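You operate a simulated robot arm through the tools that you are given. There is no shell and no other tool.

Carry out the task below with a simulated two-armed robot. There is one attempt and no reset: what you move stays moved.

Task
Wipe up the spill on the top of the freezer lid with the blue dish cloth and put it back.

The check looks at the end state, three seconds after you hand in, the way a careful person would. Anything else that was tipped, shoved, dropped, spilled or broken makes it a failure. A push-on lid holds only when it is set on centred and level and pressed home; a screw cap is set on level and turned clockwise until tight. Flat cloth is picked up by pressing the open fingertips on it (5 to 10 N) and closing them slowly along it; thin cloth reads only 2 to 8 mm in the jaws.

Robot
Two 7-joint arms with three-finger grippers on one trunk, on a base that moves. Base frame: it is fixed to the floor where the robot stands at the start and does not move with it; the origin is under the middle of the robot, x ahead of it, y to its left, z up. Units: mm, rad, N and s.
The left shoulder is at the start at [56, 154, 953], the right one opposite. With the tool pointing down near the work surface each hand reaches from about 100 to 640 mm from the robot's upright axis, wherever it stands, measured 20 degrees to its own side. Places, roughly: blue dish cloth [-2500, 2750, 750]. Payload 2.69 kg a hand.
Tool frame (each hand has its own): the origin (TCP) lies between the finger pads and is the grasp point; the fingertips stand 29 mm ahead of it; z points along the fingers, y is the line along which they close. The gripper opens to 120 mm; its body begins 78 mm behind the TCP.
Orientation is that of the tool frame in the base frame, as [roll, pitch, yaw] about the fixed x, y, z axes, in that order (R = Rz(yaw) Ry(pitch) Rx(roll)). With the fingers straight down and closing along the base's y, the tool's x points along the base's -x, its y along +y and its z along -z.

Tools
- The arms move only by the tool arm_command. It takes "left_commands", "right_commands" or both (then of equal length, played together; a hand with none holds still); each is a list of rows, each a list of 7 numbers: the shift along the base's x, y, z in units of 30 mm (1.0 is 30 mm), then the turn, a rotation vector about the base's x, y, z in units of 6 degrees (1.0 is 6 degrees), then the gripper command, from -1 (shut) to 1 (fully open), values between in proportion. In form: [[tx, ty, tz, ax, ay, az, gripper], ...]. A call has 1 to 20 rows; each row shifts and turns the commanded pose from where the row before left it. A call with a number of a shift or a turn outside -1 to 1 is refused whole. Rows are played at 5 a second. More than 50 mm and 0.15 rad between two rows, or a gripper value outside its range, and nothing of the call is played. A pose out of reach is approached as far as the arm can. The call stops where the force on the tool passes 40 N (or 10 N more than at its start, if that is more) or the arm is blocked; 0.2 s more then pass. Each finger travels about 136.2 mm/s and halts on what it meets, pressing with about 29 N; the grip force reading is that of the motor and also rises with nothing between the fingers. The clock runs only during rows and for 0.2 s after the last one: add rows that do not move to give the fingers time. It gives the time, the measured TCP pose, the force on the tool (base axes), the opening and the grip force at its end, in the units of the frame above (readings bear some noise), with the torque about the TCP (base axes, N m) and any sound that the robot's microphone picked up.
- Cameras (640 x 400 px; columns grow to the right, rows downward): "scene" is now at [178.1, -6.2, 1117.6]; the picture's right is [-0.06, -1.00, 0.00], its down [-0.39, 0.02, -0.92] and it looks along [0.92, -0.05, -0.39] (base axes); focal length 218 px, centre (320, 200). "left" rides on the left gripper at [63, 0, -104] in its tool frame; the picture's right is [0.00, 1.00, 0.00], its down [-0.83, 0.00, -0.56] and it looks along [-0.56, 0.00, 0.83] (tool axes); focal length 275 px, centre (320, 200). "right" rides on the right gripper at [63, 0, -104] in its tool frame; the picture's right is [0.01, 1.00, 0.00], its down [-0.83, 0.00, -0.56] and it looks along [-0.56, 0.00, 0.83] (tool axes); focal length 275 px, centre (320, 200). There is no depth. A picture from a camera that has moved, and an enlarged one, comes with that camera's place and axes in the base frame and with its lens.
- capture(camera): a new picture of that camera. No time passes.
- raise_lower(by): moves the trunk up (or, below 0, down) by that many mm; the arms and the scene camera ride with it, the base frame stays. It gives what a move gives, with no picture.
- base_move(legs): drives the robot by 1 to 6 legs, each [ahead, left, turn to the left] in mm, mm and rad, along the robot's own axes; the way and the turn of a leg run together, so that a leg with both is an arc; at most 1500 mm and 3.142 rad a leg. The arms and the cameras ride along, it lands a little off, and it stops where it bumps. It gives what a move gives.
- turn_head(pan, tilt): turns the head with the scene camera to pan (to the left, within 1.396 rad either way) and tilt (down, from -0.506 to 1.204), counted from straight ahead of the robot (the tilt from the chest, where the trunk bows). It gives what a move gives.
- zoom(camera, box): a new picture of the part [left, top, right, bottom] of that camera's present view, enlarged. No time passes.
- finish_job(): hands the job in; it is judged then, once.

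Nothing tells you exact positions but the pictures and the camera data. Unless the task says otherwise, let go and move clear before handing in.

The tools are called by a JSON object that holds its "method" and its "body". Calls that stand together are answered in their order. arm_command: Moves the arms, as the interface text tells. Its arguments: {"type":"object","properties":{"left_commands":{"type":"array"},"right_commands":{"type":"array"}},"required":[]} The other tools are called the same way: raise_lower (by) moves the trunk up or down; base_move (legs) drives the base; turn_head (pan, tilt) turns the head that bears the scene camera; capture (camera) takes a picture; zoom (camera, box) takes an enlarged picture of a part of a camera's view; finish_job () hands the job in.

At the start:

```text
time_s: 0.0
left_position: [384.7, 129.1, 1037.1]
left_orientation: [3.141, 0.0, -3.141]
left_force: [0.0, 0.4, 0.4]
left_ft_torque: [0.03, 0.0, 0.0]
left_grip_width: 120.0
left_grasp_force: 0.1
right_position: [449.1, -156.2, 982.1]
right_orientation: [-3.141, 0.002, -3.14]
right_force: [0.6, 0.3, -0.5]
right_ft_torque: [0.03, 0.04, -0.02]
right_grip_width: 120.1
right_grasp_force: 0.1
trunk travel left (down, up): [-325.0, 113.0]
robot x, y, heading: [1.4, -0.4, -0.0]
head pan, tilt (commanded): [-0.058, 0.403]
```

scene: 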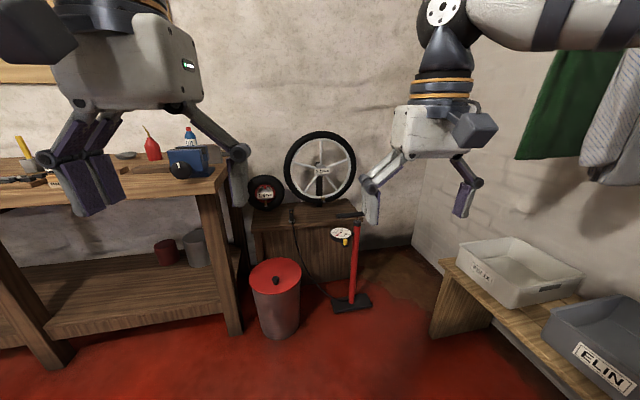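
right: 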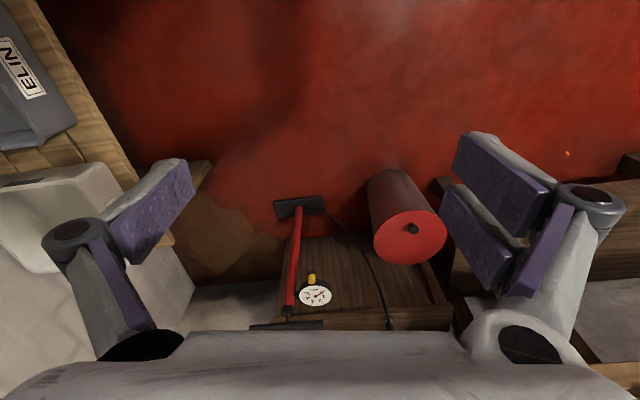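
left: 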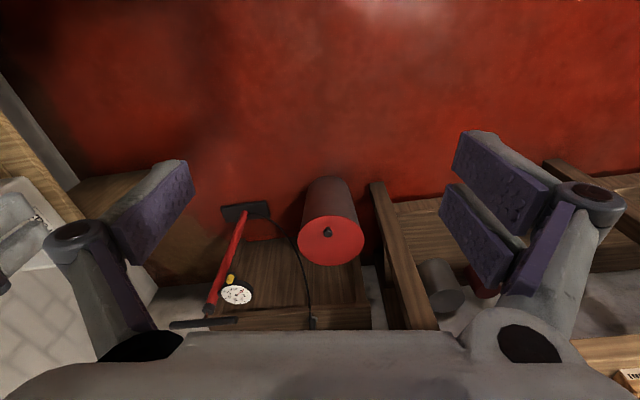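

I see a workshop with a bench on the left, a bin and pump ahead, and trays on a bench at the right; the freezer and the blue cloth are not in view (the cloth is about 3.7 m behind-left). I'll look around with the head first.

{"method": "turn_head", "body": {"pan": 1.39, "tilt": 0.3}}

{"method": "capture", "body": {"camera": "scene"}}

{"method": "turn_head", "body": {"pan": -1.39, "tilt": 0.3}}

{"method": "capture", "body": {"camera": "scene"}}

```text
time_s: 1.6
left_position: [384.7, 129.0, 1037.0]
left_orientation: [-3.141, 0.0, 3.141]
left_force: [0.1, -0.4, 0.1]
left_ft_torque: [-0.01, 0.02, -0.01]
left_grip_width: 120.1
left_grasp_force: 0.0
right_position: [449.7, -156.5, 982.9]
right_orientation: [-3.141, 0.004, 3.142]
right_force: [0.1, -0.2, -0.1]
right_ft_torque: [0.02, 0.01, -0.01]
right_grip_width: 120.0
right_grasp_force: 0.1
trunk travel left (down, up): [-325.0, 113.0]
robot x, y, heading: [4.2, -0.9, -0.001]
head pan, tilt (commanded): [1.389, 0.3]
```

```text
taken
camera scene: at [102.5, 90.9, 1127.1], right [0.98, -0.18, 0.0], down [-0.05, -0.29, -0.96], along [0.17, 0.94, -0.3], focal length 218 px, centre (320, 200)
```

scene: 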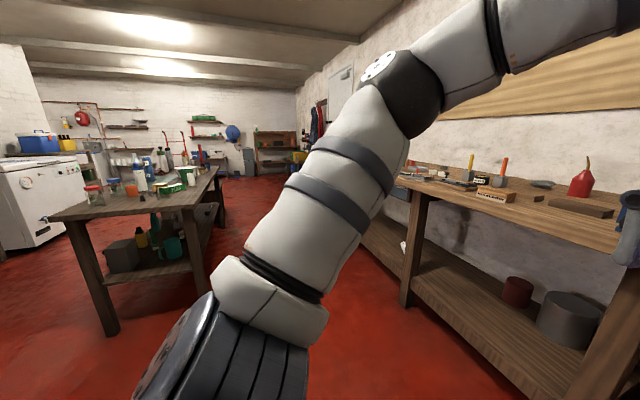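

```text
time_s: 4.0
left_position: [385.4, 130.1, 1037.0]
left_orientation: [-3.14, 0.0, 3.14]
left_force: [0.4, 0.1, -0.6]
left_ft_torque: [-0.04, 0.01, 0.01]
left_grip_width: 120.1
left_grasp_force: 0.1
right_position: [449.8, -157.7, 982.9]
right_orientation: [-3.141, 0.002, -3.141]
right_force: [0.7, 0.2, 0.0]
right_ft_torque: [0.0, 0.01, 0.01]
right_grip_width: 120.1
right_grasp_force: 0.1
trunk travel left (down, up): [-325.0, 113.0]
robot x, y, heading: [1.1, 0.7, -0.001]
head pan, tilt (commanded): [-1.389, 0.3]
```

```text
taken
camera scene: at [102.5, -92.7, 1127.1], right [-0.98, -0.18, 0.0], down [-0.05, 0.29, -0.96], along [0.17, -0.94, -0.3], focal length 218 px, centre (320, 200)
```

scene: 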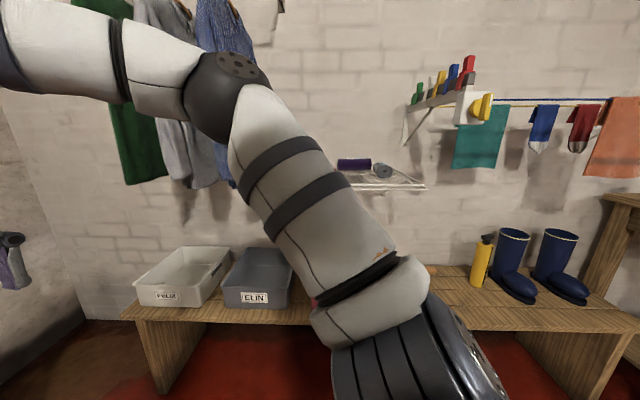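

The table and a white chest-type appliance with items on it lie to the left; the freezer is probably there or behind me. I'll turn in place to the left to get a clear view of the area around the cloth.

{"method": "turn_head", "body": {"pan": 0.0, "tilt": 0.3}}

{"method": "base_move", "body": {"legs": [[0, 0, 2.2]]}}

{"method": "capture", "body": {"camera": "scene"}}

```text
time_s: 5.5
left_position: [384.8, 129.8, 1037.2]
left_orientation: [3.141, 0.001, 3.14]
left_force: [0.6, -0.1, -0.5]
left_ft_torque: [0.05, -0.01, 0.02]
left_grip_width: 120.1
left_grasp_force: 0.0
right_position: [448.8, -156.4, 982.6]
right_orientation: [-3.141, 0.001, 3.142]
right_force: [-0.6, 0.5, -0.5]
right_ft_torque: [0.02, -0.02, 0.02]
right_grip_width: 119.8
right_grasp_force: 0.0
trunk travel left (down, up): [-325.0, 113.0]
robot x, y, heading: [0.8, 0.9, 0.001]
head pan, tilt (commanded): [0.0, 0.3]
```

```text
time_s: 11.2
left_position: [-332.4, 233.2, 1038.6]
left_orientation: [3.141, 0.001, -0.935]
left_force: [-0.7, -0.6, 0.7]
left_ft_torque: [0.01, 0.01, -0.01]
left_grip_width: 119.8
left_grasp_force: 0.1
right_position: [-140.3, 454.7, 981.4]
right_orientation: [-3.141, -0.001, -0.935]
right_force: [0.5, 0.3, 1.0]
right_ft_torque: [-0.01, -0.01, -0.04]
right_grip_width: 120.2
right_grasp_force: 0.1
trunk travel left (down, up): [-325.0, 113.0]
robot x, y, heading: [0.8, 1.9, 2.204]
head pan, tilt (commanded): [0.0, 0.3]
```

```text
taken
camera scene: at [-107.2, 143.8, 1127.1], right [0.81, 0.59, 0.0], down [0.18, -0.24, -0.96], along [-0.57, 0.77, -0.3], focal length 218 px, centre (320, 200)
```

scene: 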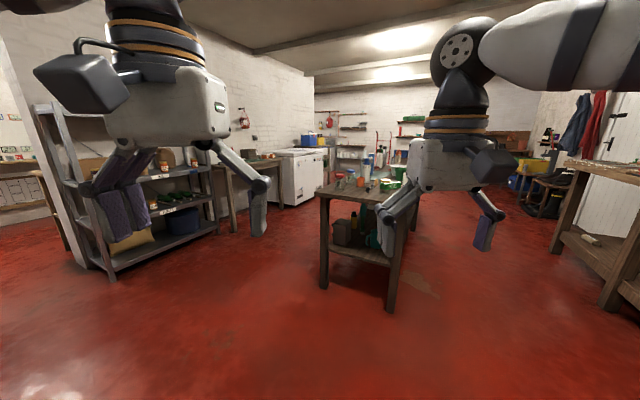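

{"method": "zoom", "body": {"camera": "scene", "box": [220, 110, 420, 235]}}

{"method": "zoom", "body": {"camera": "scene", "box": [0, 90, 240, 240]}}

```text
3.20 times, centred on (320, 172) of scene
camera zoom: at [-107.2, 143.8, 1127.1], right [0.81, 0.59, 0.0], down [0.18, -0.24, -0.96], along [-0.57, 0.77, -0.3], focal length 698 px, centre (320, 288)
```

zoom: 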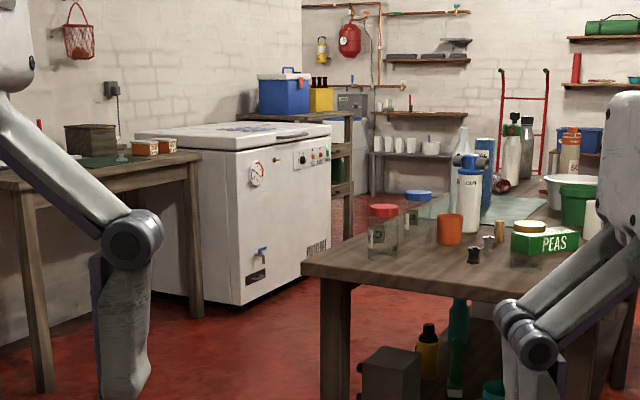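

```text
2.67 times, centred on (120, 165) of scene
camera zoom: at [-107.2, 143.8, 1127.1], right [0.81, 0.59, 0.0], down [0.18, -0.24, -0.96], along [-0.57, 0.77, -0.3], focal length 581 px, centre (853, 293)
```

zoom: 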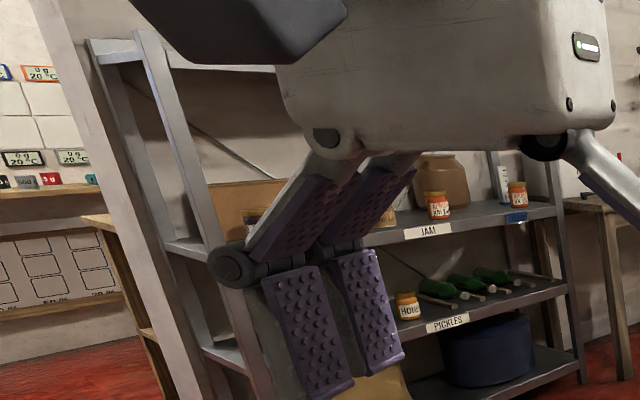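

The white chest freezer stands at about x −2400 (front face), y 2600–3450, with its top around z 800, and the table at x −940…−420 is to be passed on its left. I'll turn to face −x, drive over to the open floor and look again.

{"method": "base_move", "body": {"legs": [[0, 0, 0.938], [1350, -600, 0]]}}

{"method": "turn_head", "body": {"pan": -1.0, "tilt": 0.35}}

{"method": "capture", "body": {"camera": "scene"}}

```text
time_s: 20.8
left_position: [-1716.4, 448.8, 1037.0]
left_orientation: [3.141, 0.0, 0.015]
left_force: [0.3, 0.1, -0.2]
left_ft_torque: [0.01, -0.04, -0.03]
left_grip_width: 120.0
left_grasp_force: 0.0
right_position: [-1785.8, 734.4, 982.6]
right_orientation: [-3.14, 0.001, 0.014]
right_force: [0.0, -0.9, 1.1]
right_ft_torque: [0.01, 0.01, 0.01]
right_grip_width: 120.2
right_grasp_force: 0.1
trunk travel left (down, up): [-325.0, 113.0]
robot x, y, heading: [-1336.3, 582.8, -3.128]
head pan, tilt (commanded): [0.0, 0.3]
```

```text
time_s: 22.1
left_position: [-1716.9, 449.8, 1037.1]
left_orientation: [-3.141, 0.003, 0.015]
left_force: [-0.5, 0.0, 0.1]
left_ft_torque: [-0.01, 0.0, 0.0]
left_grip_width: 120.1
left_grasp_force: 0.1
right_position: [-1784.9, 733.3, 982.0]
right_orientation: [3.141, 0.0, 0.014]
right_force: [0.0, -0.3, -0.6]
right_ft_torque: [-0.01, 0.01, 0.03]
right_grip_width: 120.2
right_grasp_force: 0.1
trunk travel left (down, up): [-325.0, 113.0]
robot x, y, heading: [-1331.3, 582.5, -3.129]
head pan, tilt (commanded): [-1.0, 0.351]
```

```text
taken
camera scene: at [-1472.4, 658.7, 1122.4], right [0.83, 0.55, 0.0], down [0.19, -0.29, -0.94], along [-0.52, 0.78, -0.34], focal length 218 px, centre (320, 200)
```

scene: 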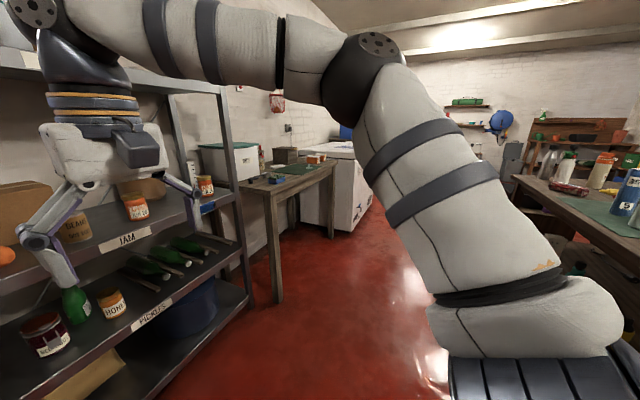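

The freezer is seen between the wall bench (right end about y 2400) and the free floor; the way along +y at x ≈ −1500 is open. I'll sidestep right (toward +y) in two parts and then look at the freezer from the front.

{"method": "base_move", "body": {"legs": [[150, -1100, -0.013], [0, -1150, 0]]}}

{"method": "turn_head", "body": {"pan": 0.0, "tilt": 0.45}}

{"method": "capture", "body": {"camera": "scene"}}

```text
time_s: 39.5
left_position: [-1868.7, 2705.9, 1036.3]
left_orientation: [3.141, 0.001, -0.003]
left_force: [0.0, -0.5, -0.7]
left_ft_torque: [-0.01, -0.05, 0.0]
left_grip_width: 120.0
left_grasp_force: 0.1
right_position: [-1930.8, 2992.5, 982.5]
right_orientation: [3.141, 0.001, -0.003]
right_force: [0.7, 0.1, -0.5]
right_ft_torque: [-0.01, 0.0, 0.03]
right_grip_width: 120.3
right_grasp_force: 0.1
trunk travel left (down, up): [-325.0, 113.0]
robot x, y, heading: [-1485.3, 2833.4, 3.134]
head pan, tilt (commanded): [-1.0, 0.351]
```

```text
time_s: 40.8
left_position: [-1867.9, 2706.9, 1036.9]
left_orientation: [-3.141, 0.003, -0.004]
left_force: [-0.4, 0.1, -0.3]
left_ft_torque: [0.0, 0.02, -0.03]
left_grip_width: 120.2
left_grasp_force: 0.0
right_position: [-1931.2, 2992.3, 983.2]
right_orientation: [3.141, 0.002, -0.004]
right_force: [0.4, -0.2, -0.3]
right_ft_torque: [0.01, 0.0, 0.02]
right_grip_width: 120.0
right_grasp_force: 0.1
trunk travel left (down, up): [-325.0, 113.0]
robot x, y, heading: [-1483.3, 2832.9, 3.137]
head pan, tilt (commanded): [0.0, 0.45]
```

```text
taken
camera scene: at [-1661.6, 2834.0, 1113.2], right [0.01, 1.0, 0.0], down [0.44, 0.0, -0.9], along [-0.9, 0.0, -0.44], focal length 218 px, centre (320, 200)
```

scene: 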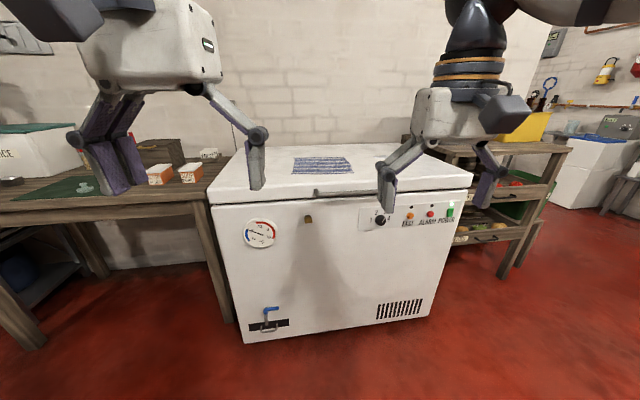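

{"method": "zoom", "body": {"camera": "scene", "box": [200, 120, 480, 295]}}

{"method": "zoom", "body": {"camera": "scene", "box": [0, 110, 220, 247]}}

```text
2.29 times, centred on (340, 208) of scene
camera zoom: at [-1661.6, 2834.0, 1113.2], right [0.01, 1.0, 0.0], down [0.44, 0.0, -0.9], along [-0.9, 0.0, -0.44], focal length 498 px, centre (274, 183)
```

zoom: 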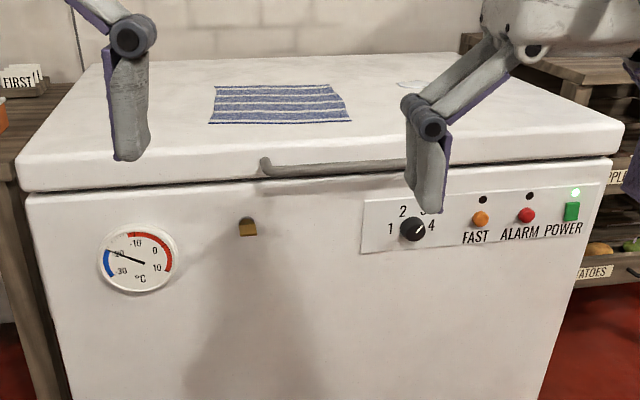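

```text
2.91 times, centred on (110, 178) of scene
camera zoom: at [-1661.6, 2834.0, 1113.2], right [0.01, 1.0, 0.0], down [0.44, 0.0, -0.9], along [-0.9, 0.0, -0.44], focal length 634 px, centre (931, 262)
```

zoom: 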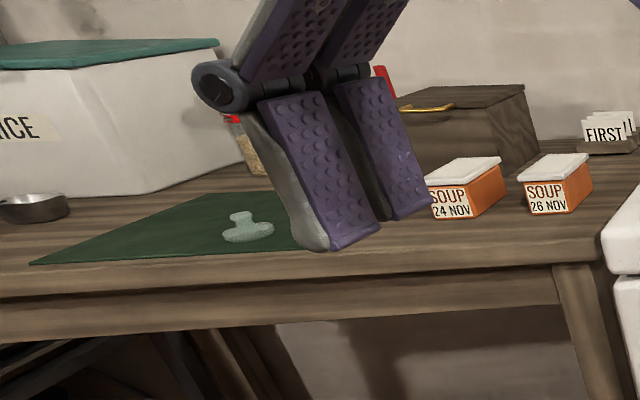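

The blue striped cloth lies flat on the lid at about x −2450…−2690, y 2715…2960, z ≈ 840; a faint clear puddle shows behind the right fingers at about (−2680, 3117). I'll move closer for a better view, staying clear of the freezer.

{"method": "base_move", "body": {"legs": [[300, -120, 0]]}}

{"method": "turn_head", "body": {"pan": 0.0, "tilt": 0.6}}

{"method": "capture", "body": {"camera": "scene"}}

{"method": "capture", "body": {"camera": "right"}}

{"method": "capture", "body": {"camera": "left"}}

```text
time_s: 43.0
left_position: [-2168.2, 2828.3, 1036.8]
left_orientation: [-3.141, 0.0, -0.003]
left_force: [-0.6, 0.2, -1.0]
left_ft_torque: [-0.04, -0.05, 0.04]
left_grip_width: 120.1
left_grasp_force: 0.0
right_position: [-2230.5, 3114.7, 982.5]
right_orientation: [3.141, 0.001, -0.006]
right_force: [-0.2, -0.4, -0.5]
right_ft_torque: [-0.01, -0.01, 0.01]
right_grip_width: 120.0
right_grasp_force: 0.0
trunk travel left (down, up): [-325.0, 113.0]
robot x, y, heading: [-1780.0, 2958.1, 3.134]
head pan, tilt (commanded): [0.0, 0.45]
```

```text
time_s: 43.7
left_position: [-2168.4, 2828.9, 1036.8]
left_orientation: [3.141, 0.001, -0.007]
left_force: [0.1, 0.7, -0.8]
left_ft_torque: [-0.01, -0.02, -0.04]
left_grip_width: 119.9
left_grasp_force: 0.1
right_position: [-2229.6, 3114.7, 982.2]
right_orientation: [3.141, 0.002, -0.006]
right_force: [-0.4, -0.7, 0.6]
right_ft_torque: [-0.01, 0.02, -0.01]
right_grip_width: 120.1
right_grasp_force: 0.0
trunk travel left (down, up): [-325.0, 113.0]
robot x, y, heading: [-1781.9, 2955.8, 3.128]
head pan, tilt (commanded): [0.0, 0.6]
```

```text
taken
camera scene: at [-1956.9, 2955.9, 1099.7], right [0.01, 1.0, 0.0], down [0.56, 0.0, -0.83], along [-0.83, 0.01, -0.56], focal length 218 px, centre (320, 200)
```

scene: 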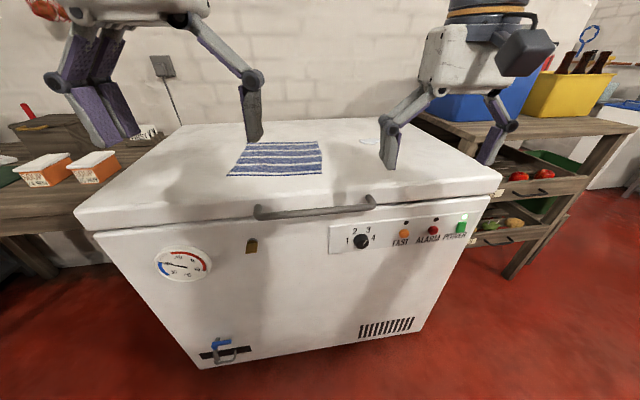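

```text
taken
camera right: at [-2168.0, 3115.0, 1087.6], right [0.0, -1.0, 0.0], down [-0.83, 0.0, 0.56], along [-0.56, 0.0, -0.83], focal length 275 px, centre (320, 200)
```

right: 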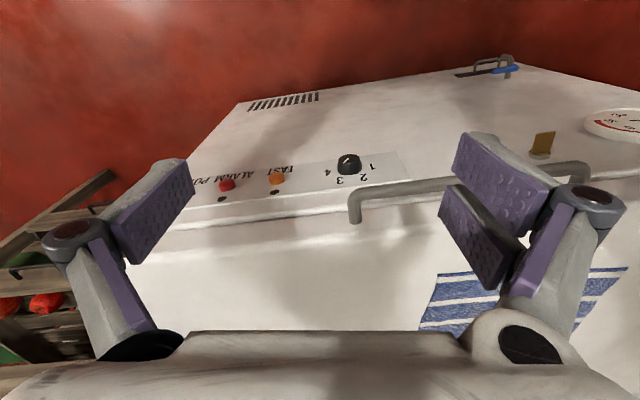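

```text
taken
camera left: at [-2104.1, 2827.3, 1142.3], right [-0.01, -1.0, 0.0], down [-0.83, 0.01, 0.56], along [-0.56, 0.01, -0.83], focal length 275 px, centre (320, 200)
```

left: 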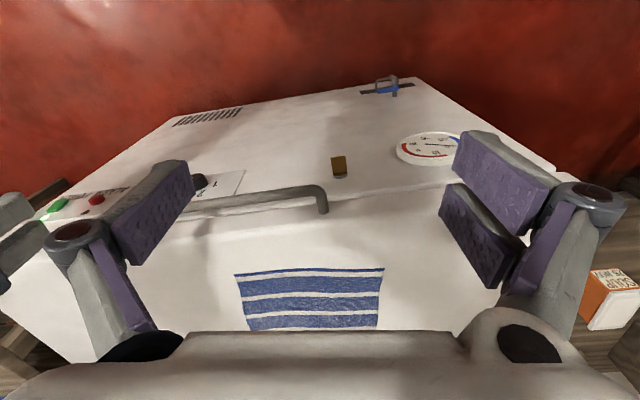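

{"method": "zoom", "body": {"camera": "scene", "box": [200, 110, 440, 260]}}

{"method": "zoom", "body": {"camera": "scene", "box": [320, 110, 440, 185]}}

```text
2.67 times, centred on (320, 185) of scene
camera zoom: at [-1956.9, 2955.9, 1099.7], right [0.01, 1.0, 0.0], down [0.56, 0.0, -0.83], along [-0.83, 0.01, -0.56], focal length 581 px, centre (320, 240)
```

zoom: 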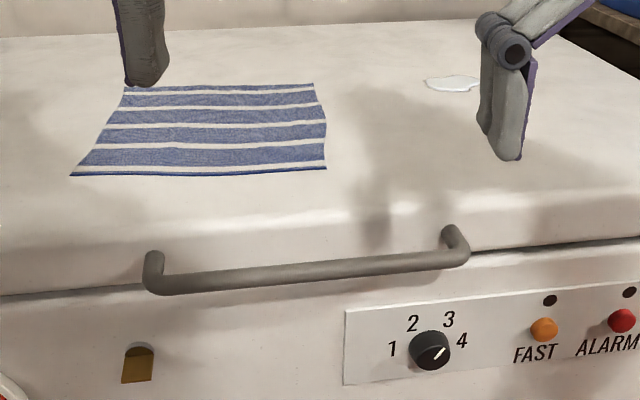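

```text
5.33 times, centred on (380, 148) of scene
camera zoom: at [-1956.9, 2955.9, 1099.7], right [0.01, 1.0, 0.0], down [0.56, 0.0, -0.83], along [-0.83, 0.01, -0.56], focal length 1163 px, centre (0, 480)
```

zoom: 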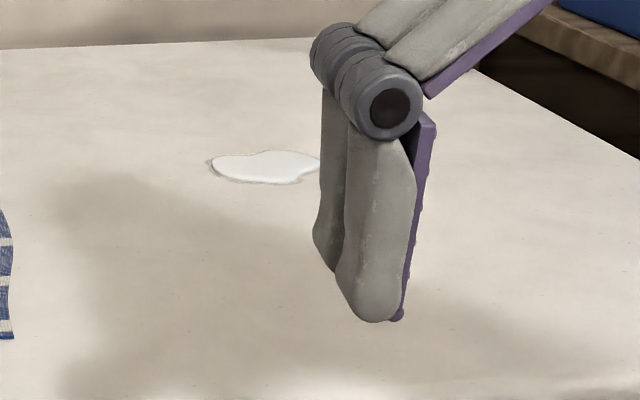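

The spill is a milky-white puddle about 65×80 mm at roughly (−2740, 3145), behind the right fingers. The reach is tight, so I'll look down at my own base and the freezer's foot to judge how near I can stand.

{"method": "turn_head", "body": {"pan": 0.0, "tilt": 1.2}}

{"method": "capture", "body": {"camera": "scene"}}

```text
time_s: 44.7
left_position: [-2167.0, 2828.8, 1036.6]
left_orientation: [-3.14, 0.002, -0.006]
left_force: [1.1, -0.3, 0.5]
left_ft_torque: [0.03, 0.0, -0.01]
left_grip_width: 119.9
left_grasp_force: 0.1
right_position: [-2230.1, 3115.9, 982.9]
right_orientation: [-3.141, 0.003, -0.004]
right_force: [-0.5, 0.2, 0.1]
right_ft_torque: [-0.02, 0.0, -0.02]
right_grip_width: 120.1
right_grasp_force: 0.1
trunk travel left (down, up): [-325.0, 113.0]
robot x, y, heading: [-1782.8, 2957.7, 3.134]
head pan, tilt (commanded): [0.0, 1.201]
```

```text
taken
camera scene: at [-1924.5, 2955.7, 1055.1], right [0.01, 1.0, 0.0], down [0.93, -0.01, -0.36], along [-0.36, 0.0, -0.93], focal length 218 px, centre (320, 200)
```

scene: 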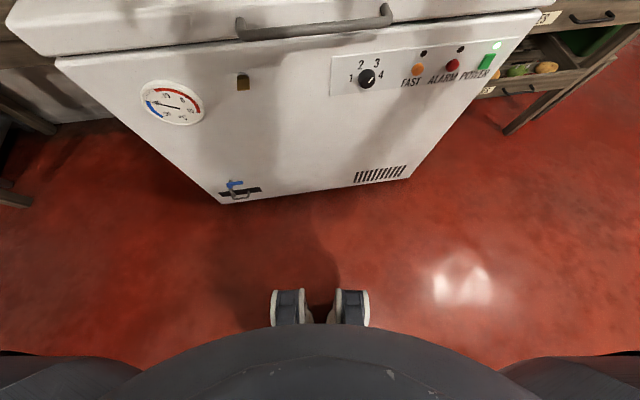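

My front casters reach only about 120 mm ahead of my axis and the freezer's front face is about 600 mm ahead, turned about 0.14 rad. I'll square up to the freezer and step in part of the way, then check.

{"method": "base_move", "body": {"legs": [[0, 0, 0.14], [220, -131, 0]]}}

{"method": "capture", "body": {"camera": "scene"}}

{"method": "capture", "body": {"camera": "right"}}

```text
time_s: 47.1
left_position: [-2380.2, 2878.1, 1037.1]
left_orientation: [-3.141, -0.001, 0.132]
left_force: [-1.0, 0.9, -0.1]
left_ft_torque: [-0.01, -0.02, 0.0]
left_grip_width: 120.0
left_grasp_force: 0.1
right_position: [-2482.0, 3153.7, 981.8]
right_orientation: [3.141, 0.002, 0.132]
right_force: [0.0, 1.0, 0.6]
right_ft_torque: [-0.04, 0.01, 0.0]
right_grip_width: 119.7
right_grasp_force: 0.0
trunk travel left (down, up): [-325.0, 113.0]
robot x, y, heading: [-2015.7, 3054.6, -3.012]
head pan, tilt (commanded): [0.0, 1.201]
```

```text
taken
camera scene: at [-2158.2, 3037.4, 1055.0], right [-0.13, 0.99, 0.0], down [0.92, 0.12, -0.36], along [-0.36, -0.05, -0.93], focal length 218 px, centre (320, 200)
```

scene: 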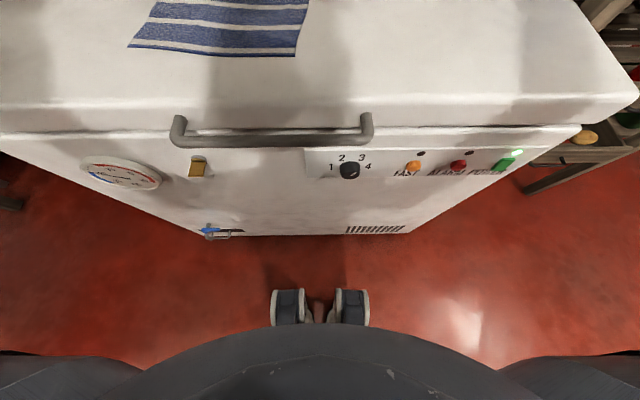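

```text
taken
camera right: at [-2421.3, 3161.7, 1087.3], right [0.14, -0.99, 0.0], down [-0.82, -0.11, 0.56], along [-0.55, -0.08, -0.83], focal length 275 px, centre (320, 200)
```

right: 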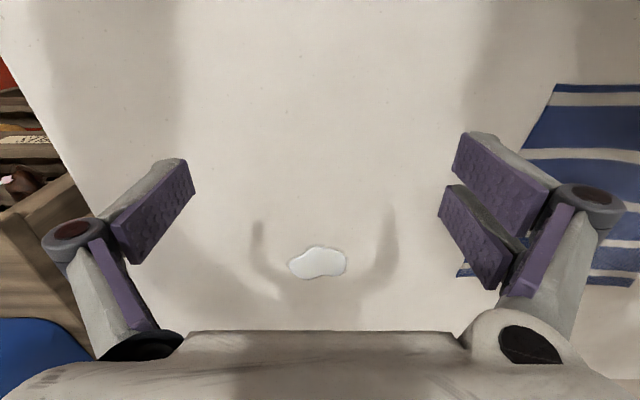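

The spill is clearly seen now (about 80 mm wide, near (−2675, 3127)), and there is room to step in 140 mm more. I'll step in and shift 50 mm left so that the right hand can serve both cloth and spill.

{"method": "base_move", "body": {"legs": [[140, 50, 0]]}}

{"method": "turn_head", "body": {"pan": 0.0, "tilt": 0.9}}

{"method": "capture", "body": {"camera": "scene"}}

{"method": "capture", "body": {"camera": "right"}}

{"method": "capture", "body": {"camera": "left"}}

```text
time_s: 48.5
left_position: [-2492.5, 2820.7, 1035.9]
left_orientation: [-3.141, 0.001, 0.128]
left_force: [-0.6, -0.5, 0.5]
left_ft_torque: [0.03, 0.02, 0.01]
left_grip_width: 120.0
left_grasp_force: 0.1
right_position: [-2591.9, 3096.8, 982.4]
right_orientation: [-3.14, 0.0, 0.125]
right_force: [1.8, -0.2, 0.1]
right_ft_torque: [-0.03, 0.0, 0.01]
right_grip_width: 120.3
right_grasp_force: 0.1
trunk travel left (down, up): [-325.0, 113.0]
robot x, y, heading: [-2128.9, 2996.6, -3.014]
head pan, tilt (commanded): [0.0, 1.201]
stopped in leg 1: the robot was blocked; the commanded pose is now the measured one
```

```text
time_s: 49.3
left_position: [-2493.9, 2819.8, 1036.4]
left_orientation: [3.14, -0.002, 0.127]
left_force: [-0.7, -0.6, 0.1]
left_ft_torque: [0.01, -0.04, 0.01]
left_grip_width: 119.8
left_grasp_force: 0.1
right_position: [-2593.1, 3096.4, 980.7]
right_orientation: [-3.141, 0.0, 0.124]
right_force: [-0.3, 0.3, -0.2]
right_ft_torque: [-0.03, -0.02, 0.0]
right_grip_width: 119.9
right_grasp_force: 0.0
trunk travel left (down, up): [-325.0, 113.0]
robot x, y, heading: [-2128.5, 3000.4, -3.012]
head pan, tilt (commanded): [0.0, 0.901]
```

```text
taken
camera scene: at [-2287.9, 2975.8, 1074.8], right [-0.12, 0.99, 0.0], down [0.78, 0.1, -0.62], along [-0.62, -0.08, -0.78], focal length 218 px, centre (320, 200)
```

scene: 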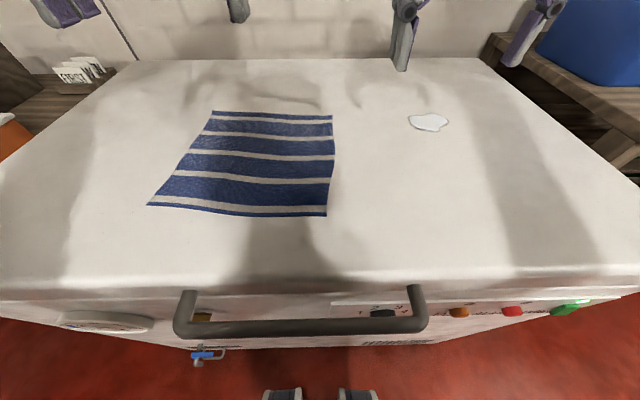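

```text
taken
camera right: at [-2531.3, 3104.5, 1086.5], right [0.13, -0.99, 0.0], down [-0.82, -0.11, 0.56], along [-0.55, -0.07, -0.83], focal length 275 px, centre (320, 200)
```

right: 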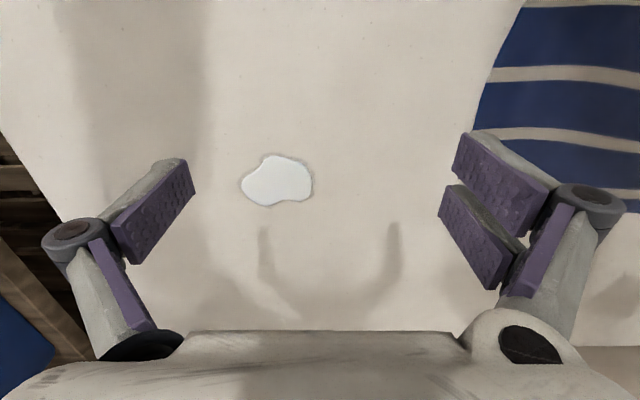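

```text
taken
camera left: at [-2430.9, 2826.8, 1141.2], right [0.12, -0.99, 0.0], down [-0.83, -0.1, 0.55], along [-0.55, -0.07, -0.83], focal length 275 px, centre (320, 200)
```

left: 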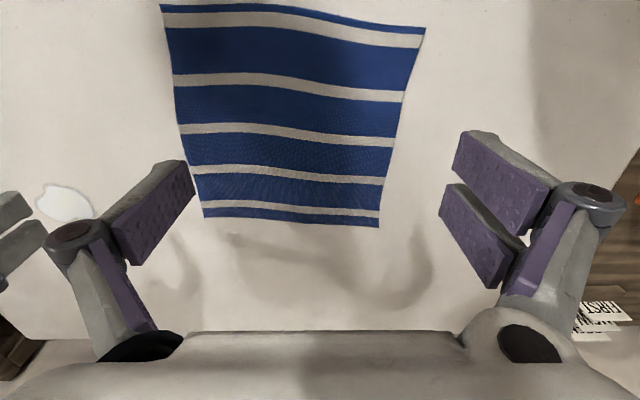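

The robot is touching something at the front after about 119 mm, so I'll back off 15 mm. Triangulating, the lid top is at z ≈ 849, the cloth centre at about (−2550, 2841) and the spill centre at about (−2672, 3126); the left hand hangs over the cloth, so I'll move it aside to the left and up.

{"method": "base_move", "body": {"legs": [[-15, 0, 0]]}}

{"method": "arm_command", "body": {"left_commands": [[0, 0, 1, 0, 0, 0, 1], [0, 0, 1, 0, 0, 0, 1], [0.129, -0.99, 0.5, 0, 0, 0, 1], [0.129, -0.99, 0.5, 0, 0, 0, 1], [0.129, -0.99, 0.5, 0, 0, 0, 1], [0.129, -0.99, 0, 0, 0, 0, 1], [0.129, -0.99, 0, 0, 0, 0, 1], [0.129, -0.99, 0, 0, 0, 0, 1], [0, 0, 0, 0, 0, 0, 1]]}}

{"method": "capture", "body": {"camera": "scene"}}

```text
time_s: 50.1
left_position: [-2478.1, 2821.5, 1035.3]
left_orientation: [3.141, -0.002, 0.127]
left_force: [0.6, -0.1, 0.3]
left_ft_torque: [0.0, 0.03, 0.01]
left_grip_width: 119.8
left_grasp_force: 0.0
right_position: [-2577.4, 3098.3, 980.9]
right_orientation: [-3.139, 0.0, 0.126]
right_force: [-0.1, 0.2, 0.1]
right_ft_torque: [-0.05, 0.05, -0.01]
right_grip_width: 120.1
right_grasp_force: 0.1
trunk travel left (down, up): [-325.0, 113.0]
robot x, y, heading: [-2111.1, 2997.9, -3.014]
head pan, tilt (commanded): [0.0, 0.901]
```

```text
time_s: 52.1
left_position: [-2483.2, 2673.6, 1033.6]
left_orientation: [3.141, 0.001, 0.126]
left_force: [1.0, 0.5, 0.2]
left_ft_torque: [0.04, 0.04, 0.01]
left_grip_width: 119.7
left_grasp_force: 0.1
left hand out of reach, approached as far as the arm can: row 2, 3, 4, 5, 6, 7, 8
right_position: [-2576.4, 3099.2, 981.8]
right_orientation: [-3.141, 0.001, 0.125]
right_force: [-0.2, -1.0, -0.8]
right_ft_torque: [-0.03, 0.0, 0.02]
right_grip_width: 120.3
right_grasp_force: 0.1
trunk travel left (down, up): [-325.0, 113.0]
robot x, y, heading: [-2113.0, 2997.2, -3.018]
head pan, tilt (commanded): [0.0, 0.901]
```

```text
taken
camera scene: at [-2273.1, 2977.8, 1074.9], right [-0.12, 0.99, 0.0], down [0.78, 0.1, -0.62], along [-0.62, -0.08, -0.78], focal length 218 px, centre (320, 200)
```

scene: 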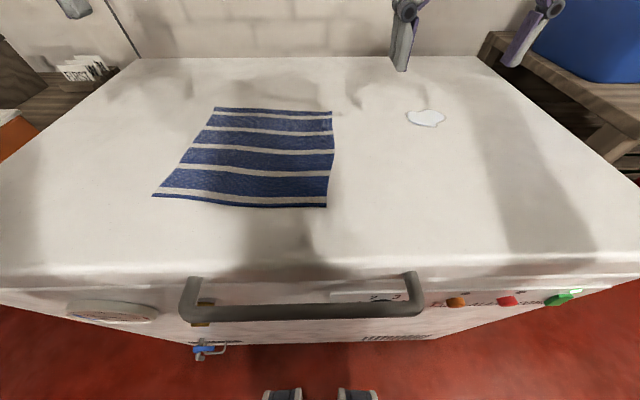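

The left hand got out to the left by about 150 mm but not higher; I'll draw it a bit back and further left, and close its fingers to keep it well clear of the cloth.

{"method": "arm_command", "body": {"left_commands": [[0.99, 0.13, -0.2, 0, 0, 0, 0], [0.99, 0.13, -0.2, 0, 0, 0, -0.5], [0.13, -0.99, 0, 0, 0, 0, -1], [0.13, -0.99, 0, 0, 0, 0, -1], [0.13, -0.99, 0, 0, 0, 0, -1], [0, 0, 0, 0, 0, 0, -1]]}}

{"method": "capture", "body": {"camera": "left"}}

```text
time_s: 53.5
left_position: [-2438.6, 2612.8, 981.3]
left_orientation: [-3.141, -0.001, 0.128]
left_force: [-0.3, -0.2, 0.2]
left_ft_torque: [0.0, 0.03, 0.0]
left_grip_width: 0.0
left_grasp_force: 28.1
left hand out of reach, approached as far as the arm can: row 1, 2, 3, 4, 5
right_position: [-2576.4, 3098.7, 981.2]
right_orientation: [-3.141, 0.0, 0.126]
right_force: [0.2, -0.4, -0.3]
right_ft_torque: [-0.03, -0.02, 0.02]
right_grip_width: 119.6
right_grasp_force: 0.0
trunk travel left (down, up): [-325.0, 113.0]
robot x, y, heading: [-2112.4, 2999.7, -3.02]
head pan, tilt (commanded): [0.0, 0.901]
```

```text
taken
camera left: at [-2376.7, 2619.1, 1086.1], right [0.12, -0.99, 0.0], down [-0.83, -0.1, 0.56], along [-0.55, -0.07, -0.83], focal length 275 px, centre (320, 200)
```

left: 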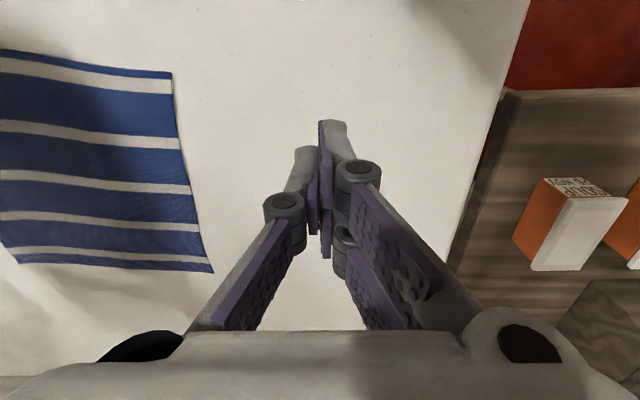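

The left hand is clear now at (−2439, 2613). I'll bring the right hand over the cloth centre at about (−2551, 2842), still 100 mm above the lid, with the fingers half open.

{"method": "arm_command", "body": {"right_commands": [[0.094, -0.95, 0, 0, 0, 0, 1], [0.094, -0.95, 0, 0, 0, 0, 0.8], [0.094, -0.95, 0, 0, 0, 0, 0.6], [0.094, -0.95, 0, 0, 0, 0, 0.4], [0.094, -0.95, 0, 0, 0, 0, 0.2], [0.094, -0.95, 0, 0, 0, 0, 0.1], [0.094, -0.95, 0, 0, 0, 0, 0.1], [0.094, -0.95, 0, 0, 0, 0, 0.1], [0.094, -0.95, 0, 0, 0, 0, 0.1], [0, 0, 0, 0, 0, 0, 0.1], [0, 0, 0, 0, 0, 0, 0.1]]}}

{"method": "capture", "body": {"camera": "right"}}

{"method": "capture", "body": {"camera": "scene"}}

```text
time_s: 55.9
left_position: [-2440.5, 2613.3, 981.7]
left_orientation: [3.141, 0.0, 0.128]
left_force: [0.5, 0.3, -0.1]
left_ft_torque: [0.0, 0.02, 0.01]
left_grip_width: 0.0
left_grasp_force: 28.6
right_position: [-2554.5, 2861.7, 981.5]
right_orientation: [-3.138, 0.0, 0.125]
right_force: [0.4, 0.9, 0.1]
right_ft_torque: [0.0, -0.02, -0.01]
right_grip_width: 66.0
right_grasp_force: 0.0
right hand out of reach, approached as far as the arm can: row 9
trunk travel left (down, up): [-325.0, 113.0]
robot x, y, heading: [-2116.5, 2993.7, -3.019]
head pan, tilt (commanded): [0.0, 0.901]
```

```text
taken
camera right: at [-2493.7, 2869.6, 1086.8], right [0.13, -0.99, 0.0], down [-0.82, -0.11, 0.56], along [-0.55, -0.07, -0.83], focal length 275 px, centre (320, 200)
```

right: 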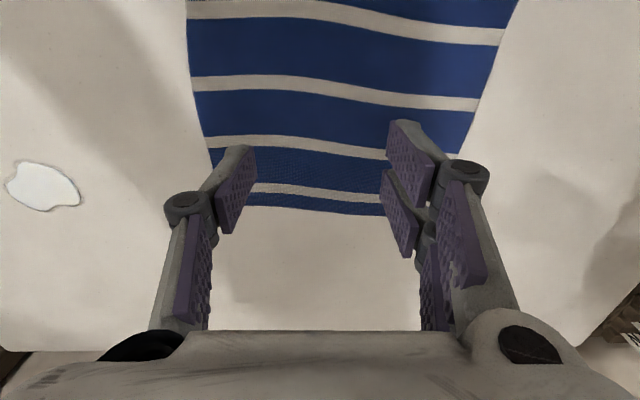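

```text
taken
camera scene: at [-2274.0, 2970.9, 1077.8], right [-0.21, 0.98, 0.0], down [0.74, 0.16, -0.65], along [-0.64, -0.14, -0.76], focal length 218 px, centre (320, 200)
```

scene: 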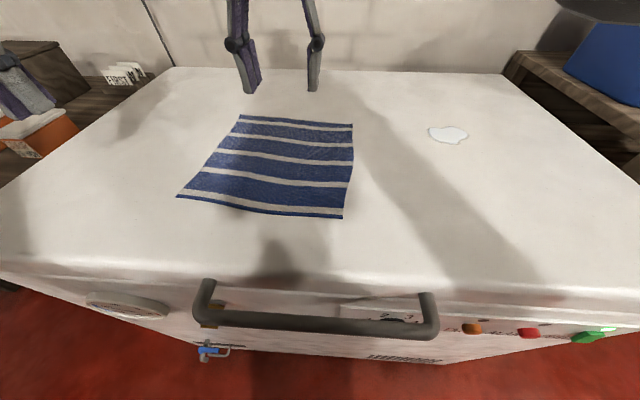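

The head was nudged a little (its pan changed) – the right upper arm comes close to it when reaching across. I'll move the hand back to the right a bit and instead shift the base left, so the cloth is in front of the right arm.

{"method": "arm_command", "body": {"right_commands": [[-0.06, 0.8, 0, 0, 0, 0, 0.1], [-0.06, 0.8, 0, 0, 0, 0, 0.1], [-0.06, 0.8, 0, 0, 0, 0, 0.1], [0, 0, 0, 0, 0, 0, 0.1]]}}

{"method": "base_move", "body": {"legs": [[0, 95, 0]]}}

{"method": "turn_head", "body": {"pan": 0.0, "tilt": 0.9}}

{"method": "capture", "body": {"camera": "scene"}}

{"method": "capture", "body": {"camera": "right"}}

```text
time_s: 56.9
left_position: [-2439.7, 2612.5, 981.2]
left_orientation: [3.139, -0.002, 0.127]
left_force: [0.4, -0.4, 0.1]
left_ft_torque: [0.01, -0.01, 0.02]
left_grip_width: 0.0
left_grasp_force: 28.4
right_position: [-2560.5, 2933.5, 982.0]
right_orientation: [-3.141, 0.0, 0.125]
right_force: [-0.2, 0.3, 0.2]
right_ft_torque: [0.03, -0.03, 0.01]
right_grip_width: 65.9
right_grasp_force: 0.0
trunk travel left (down, up): [-325.0, 113.0]
robot x, y, heading: [-2110.5, 2996.9, -3.017]
head pan, tilt (commanded): [0.0, 0.901]
```

```text
time_s: 58.3
left_position: [-2427.4, 2518.4, 981.1]
left_orientation: [-3.14, -0.001, 0.127]
left_force: [0.8, -1.2, -0.6]
left_ft_torque: [0.04, -0.02, 0.01]
left_grip_width: 0.0
left_grasp_force: 28.5
right_position: [-2548.1, 2839.1, 981.7]
right_orientation: [-3.139, 0.001, 0.127]
right_force: [0.0, -0.2, 0.1]
right_ft_torque: [0.0, 0.0, 0.01]
right_grip_width: 66.2
right_grasp_force: 0.0
trunk travel left (down, up): [-325.0, 113.0]
robot x, y, heading: [-2099.2, 2903.4, -3.015]
head pan, tilt (commanded): [0.0, 0.901]
```

```text
time_s: 58.9
left_position: [-2427.8, 2518.2, 979.7]
left_orientation: [3.141, -0.001, 0.128]
left_force: [-1.0, -0.5, -0.1]
left_ft_torque: [-0.04, 0.02, -0.03]
left_grip_width: 0.0
left_grasp_force: 28.3
right_position: [-2547.9, 2840.3, 981.0]
right_orientation: [-3.139, 0.001, 0.125]
right_force: [-0.2, -0.2, 0.0]
right_ft_torque: [-0.01, 0.0, -0.03]
right_grip_width: 66.0
right_grasp_force: 0.1
trunk travel left (down, up): [-325.0, 113.0]
robot x, y, heading: [-2097.7, 2903.0, -3.016]
head pan, tilt (commanded): [0.0, 0.901]
```

```text
taken
camera scene: at [-2261.3, 2883.8, 1074.9], right [-0.13, 0.99, 0.0], down [0.78, 0.1, -0.62], along [-0.62, -0.08, -0.78], focal length 218 px, centre (320, 200)
```

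scene: 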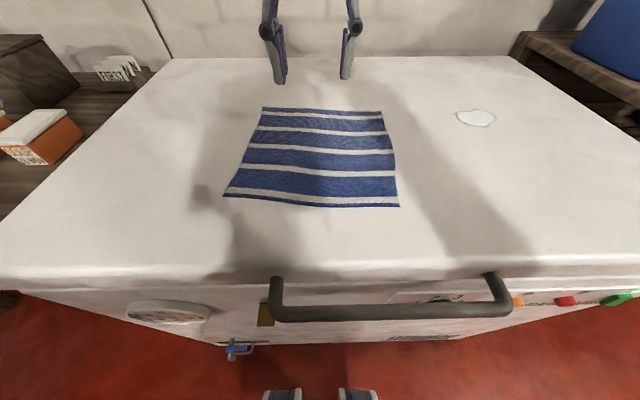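

```text
taken
camera right: at [-2487.5, 2847.5, 1087.0], right [0.13, -0.99, 0.0], down [-0.82, -0.11, 0.56], along [-0.55, -0.07, -0.83], focal length 275 px, centre (320, 200)
```

right: 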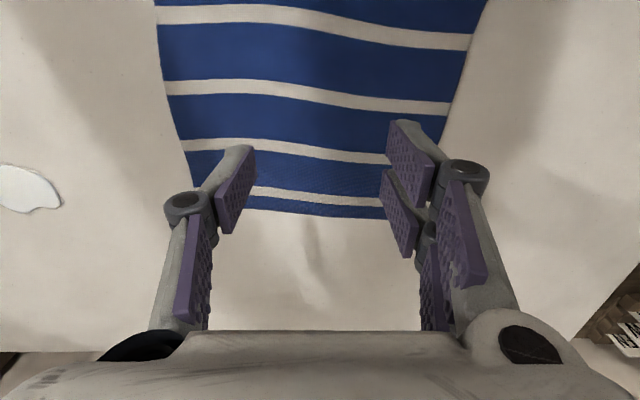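

The right hand is now centred over the cloth with the fingers 66 mm apart. I'll lower it to just above the cloth.

{"method": "arm_command", "body": {"right_commands": [[0, 0, -0.8, 0, 0, 0, 0.1], [0, 0, -0.8, 0, 0, 0, 0.1], [0, 0, -0.7, 0, 0, 0, 0.1], [0, 0, -0.5, 0, 0, 0, 0.1], [0, 0, 0, 0, 0, 0, 0.1]]}}

{"method": "capture", "body": {"camera": "scene"}}

{"method": "capture", "body": {"camera": "right"}}

```text
time_s: 60.1
left_position: [-2427.7, 2518.0, 980.7]
left_orientation: [3.141, 0.0, 0.127]
left_force: [0.3, 0.3, 0.8]
left_ft_torque: [0.0, 0.01, -0.01]
left_grip_width: 0.0
left_grasp_force: 28.5
right_position: [-2548.3, 2840.5, 897.5]
right_orientation: [-3.14, -0.001, 0.126]
right_force: [-0.1, -0.5, -0.1]
right_ft_torque: [0.0, 0.05, 0.03]
right_grip_width: 66.0
right_grasp_force: 0.0
trunk travel left (down, up): [-325.0, 113.0]
robot x, y, heading: [-2098.7, 2902.1, -3.017]
head pan, tilt (commanded): [0.0, 0.901]
```

```text
taken
camera scene: at [-2261.3, 2883.7, 1074.9], right [-0.13, 0.99, 0.0], down [0.78, 0.1, -0.62], along [-0.62, -0.08, -0.78], focal length 218 px, centre (320, 200)
```

scene: 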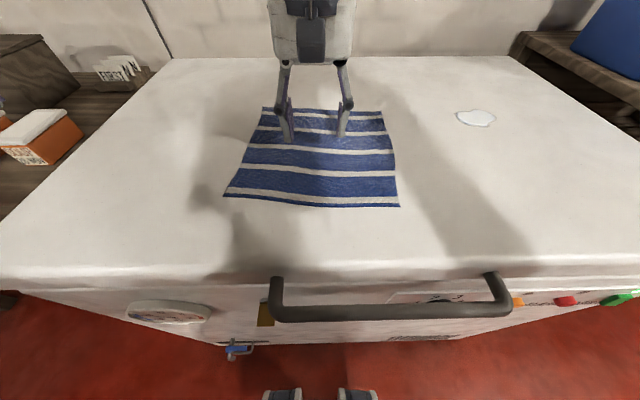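

```text
taken
camera right: at [-2487.7, 2848.2, 1002.8], right [0.13, -0.99, 0.0], down [-0.82, -0.11, 0.56], along [-0.55, -0.07, -0.83], focal length 275 px, centre (320, 200)
```

right: 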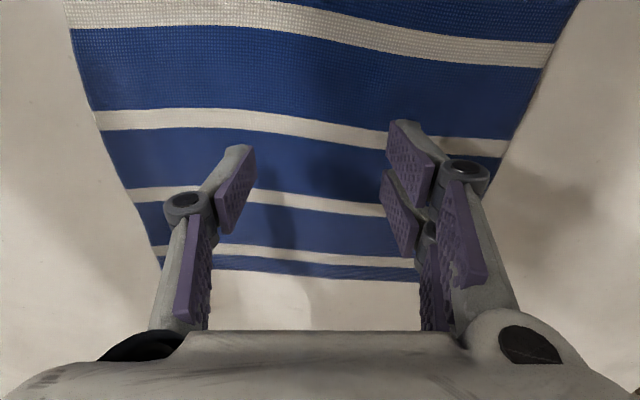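

The tips are about 20 mm above the cloth. I'll go down in small steps, watching the force.

{"method": "arm_command", "body": {"right_commands": [[0, 0, -0.2, 0, 0, 0, 0.1], [0, 0, -0.2, 0, 0, 0, 0.1], [0, 0, -0.1, 0, 0, 0, 0.1], [0, 0, 0, 0, 0, 0, 0.1]]}}

```text
time_s: 61.1
left_position: [-2427.2, 2518.8, 981.7]
left_orientation: [3.141, 0.0, 0.127]
left_force: [-0.5, 0.1, 0.0]
left_ft_torque: [0.01, 0.01, 0.02]
left_grip_width: 0.0
left_grasp_force: 28.3
right_position: [-2549.9, 2839.9, 882.4]
right_orientation: [-3.14, -0.001, 0.125]
right_force: [-0.1, 1.0, -0.4]
right_ft_torque: [0.0, -0.03, 0.01]
right_grip_width: 66.0
right_grasp_force: 0.1
trunk travel left (down, up): [-325.0, 113.0]
robot x, y, heading: [-2104.1, 2906.5, -3.015]
head pan, tilt (commanded): [0.0, 0.901]
```

{"method": "arm_command", "body": {"right_commands": [[0, 0, -0.1, 0, 0, 0, 0.1], [0, 0, 0, 0, 0, 0, 0.1]]}}

{"method": "arm_command", "body": {"right_commands": [[0, 0, -0.07, 0, 0, 0, 0.1], [0, 0, 0, 0, 0, 0, 0.1]]}}

```text
time_s: 61.7
left_position: [-2427.4, 2518.2, 980.6]
left_orientation: [3.141, 0.0, 0.129]
left_force: [0.3, -0.4, 0.2]
left_ft_torque: [0.01, -0.03, -0.01]
left_grip_width: 0.1
left_grasp_force: 28.0
right_position: [-2548.2, 2839.3, 879.7]
right_orientation: [-3.141, 0.0, 0.125]
right_force: [-0.2, 0.7, 0.2]
right_ft_torque: [0.01, -0.01, 0.01]
right_grip_width: 65.9
right_grasp_force: 0.1
trunk travel left (down, up): [-325.0, 113.0]
robot x, y, heading: [-2101.0, 2902.7, -3.018]
head pan, tilt (commanded): [0.0, 0.901]
```

```text
time_s: 62.3
left_position: [-2426.8, 2518.3, 981.7]
left_orientation: [-3.14, 0.0, 0.128]
left_force: [1.1, -1.0, -0.5]
left_ft_torque: [-0.01, -0.02, 0.0]
left_grip_width: 0.0
left_grasp_force: 28.7
right_position: [-2548.8, 2840.5, 878.0]
right_orientation: [-3.139, 0.002, 0.123]
right_force: [0.2, 0.3, -0.1]
right_ft_torque: [0.0, 0.02, 0.04]
right_grip_width: 66.3
right_grasp_force: 0.0
trunk travel left (down, up): [-325.0, 113.0]
robot x, y, heading: [-2100.3, 2904.6, -3.012]
head pan, tilt (commanded): [0.0, 0.901]
```

{"method": "arm_command", "body": {"right_commands": [[0, 0, -0.1, 0, 0, 0, 0.1], [0, 0, 0, 0, 0, 0, 0.1]]}}

{"method": "arm_command", "body": {"right_commands": [[0, 0, -0.07, 0, 0, 0, 0.1], [0, 0, 0, 0, 0, 0, 0.1]]}}

{"method": "capture", "body": {"camera": "right"}}

```text
time_s: 62.9
left_position: [-2425.7, 2519.1, 981.5]
left_orientation: [3.141, 0.001, 0.128]
left_force: [-0.3, 0.4, -0.5]
left_ft_torque: [-0.03, -0.01, 0.01]
left_grip_width: 0.0
left_grasp_force: 27.7
right_position: [-2547.7, 2839.4, 874.6]
right_orientation: [-3.14, 0.002, 0.125]
right_force: [-0.5, 1.9, 7.2]
right_ft_torque: [-0.2, -0.02, -0.03]
right_grip_width: 66.3
right_grasp_force: 0.6
trunk travel left (down, up): [-325.0, 113.0]
robot x, y, heading: [-2100.3, 2903.9, -3.017]
head pan, tilt (commanded): [0.0, 0.901]
```

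```text
time_s: 63.5
left_position: [-2426.4, 2518.4, 981.0]
left_orientation: [-3.141, 0.001, 0.128]
left_force: [-0.7, -0.4, -0.8]
left_ft_torque: [0.04, -0.05, -0.01]
left_grip_width: 0.0
left_grasp_force: 27.6
right_position: [-2548.5, 2838.7, 874.1]
right_orientation: [3.139, 0.005, 0.125]
right_force: [0.3, -1.7, 28.8]
right_ft_torque: [-0.36, -0.06, -0.02]
right_grip_width: 63.8
right_grasp_force: 12.0
trunk travel left (down, up): [-325.0, 113.0]
robot x, y, heading: [-2100.4, 2907.3, -3.014]
head pan, tilt (commanded): [0.0, 0.901]
```

```text
taken
camera right: at [-2486.8, 2847.2, 979.3], right [0.13, -0.99, 0.0], down [-0.82, -0.11, 0.56], along [-0.55, -0.07, -0.83], focal length 275 px, centre (320, 200)
```

right: 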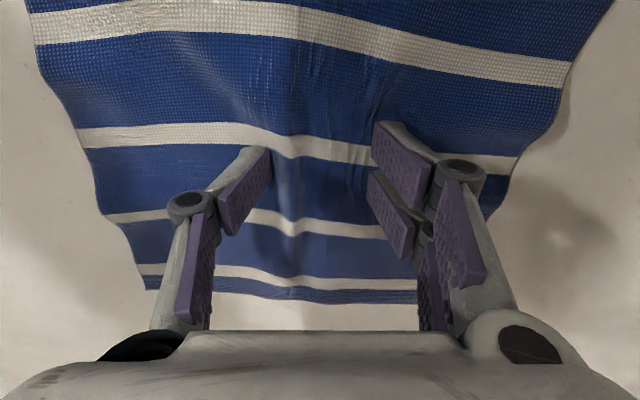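

The fingertips are pressing on the cloth (contact at TCP z ≈ 875), a bit too hard at 29 N, and the cloth is already rising between the fingers. I'll ease off by 2 mm and close slowly while watching the force.

{"method": "arm_command", "body": {"right_commands": [[0, 0, -0.0, 0, 0, 0, 0.05], [0, 0, 0.06, 0, 0, 0, 0.02], [0, 0, 0, 0, 0, 0, 0.0]]}}

{"method": "arm_command", "body": {"right_commands": [[0, 0, 0, 0, 0, 0, -0.05], [0, 0, 0, 0, 0, 0, -0.1], [0, 0, 0, 0, 0, 0, -0.15], [0, 0, 0, 0, 0, 0, -0.2]]}}

{"method": "capture", "body": {"camera": "right"}}

```text
time_s: 64.3
left_position: [-2426.9, 2517.7, 981.1]
left_orientation: [3.14, 0.0, 0.127]
left_force: [0.7, -0.9, 1.1]
left_ft_torque: [-0.02, 0.06, 0.0]
left_grip_width: 0.0
left_grasp_force: 28.7
right_position: [-2547.5, 2840.3, 872.9]
right_orientation: [-3.141, -0.001, 0.127]
right_force: [-0.1, 0.6, 5.8]
right_ft_torque: [-0.08, 0.01, 0.01]
right_grip_width: 62.6
right_grasp_force: 0.1
trunk travel left (down, up): [-325.0, 113.0]
robot x, y, heading: [-2098.2, 2904.2, -3.018]
head pan, tilt (commanded): [0.0, 0.901]
```

```text
time_s: 65.3
left_position: [-2426.4, 2518.2, 981.0]
left_orientation: [-3.141, 0.0, 0.13]
left_force: [0.4, -0.8, -0.6]
left_ft_torque: [0.02, 0.01, 0.02]
left_grip_width: 0.1
left_grasp_force: 29.0
right_position: [-2549.5, 2840.6, 874.7]
right_orientation: [-3.14, 0.001, 0.126]
right_force: [0.3, 0.7, 10.8]
right_ft_torque: [-0.08, 0.03, -0.01]
right_grip_width: 50.8
right_grasp_force: 0.1
trunk travel left (down, up): [-325.0, 113.0]
robot x, y, heading: [-2103.4, 2905.6, -3.015]
head pan, tilt (commanded): [0.0, 0.901]
```

```text
taken
camera right: at [-2487.0, 2847.7, 979.7], right [0.13, -0.99, 0.0], down [-0.82, -0.11, 0.56], along [-0.55, -0.07, -0.83], focal length 275 px, centre (320, 200)
```

right: 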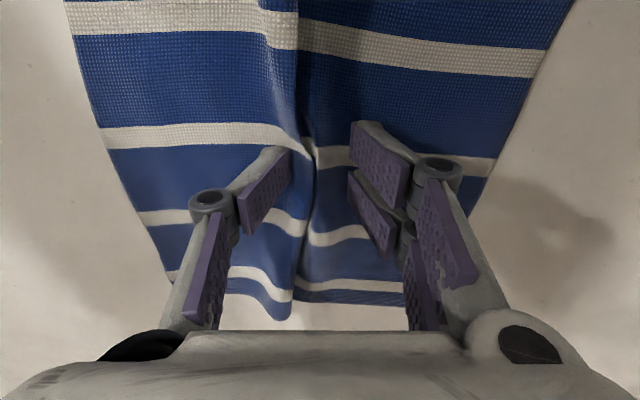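

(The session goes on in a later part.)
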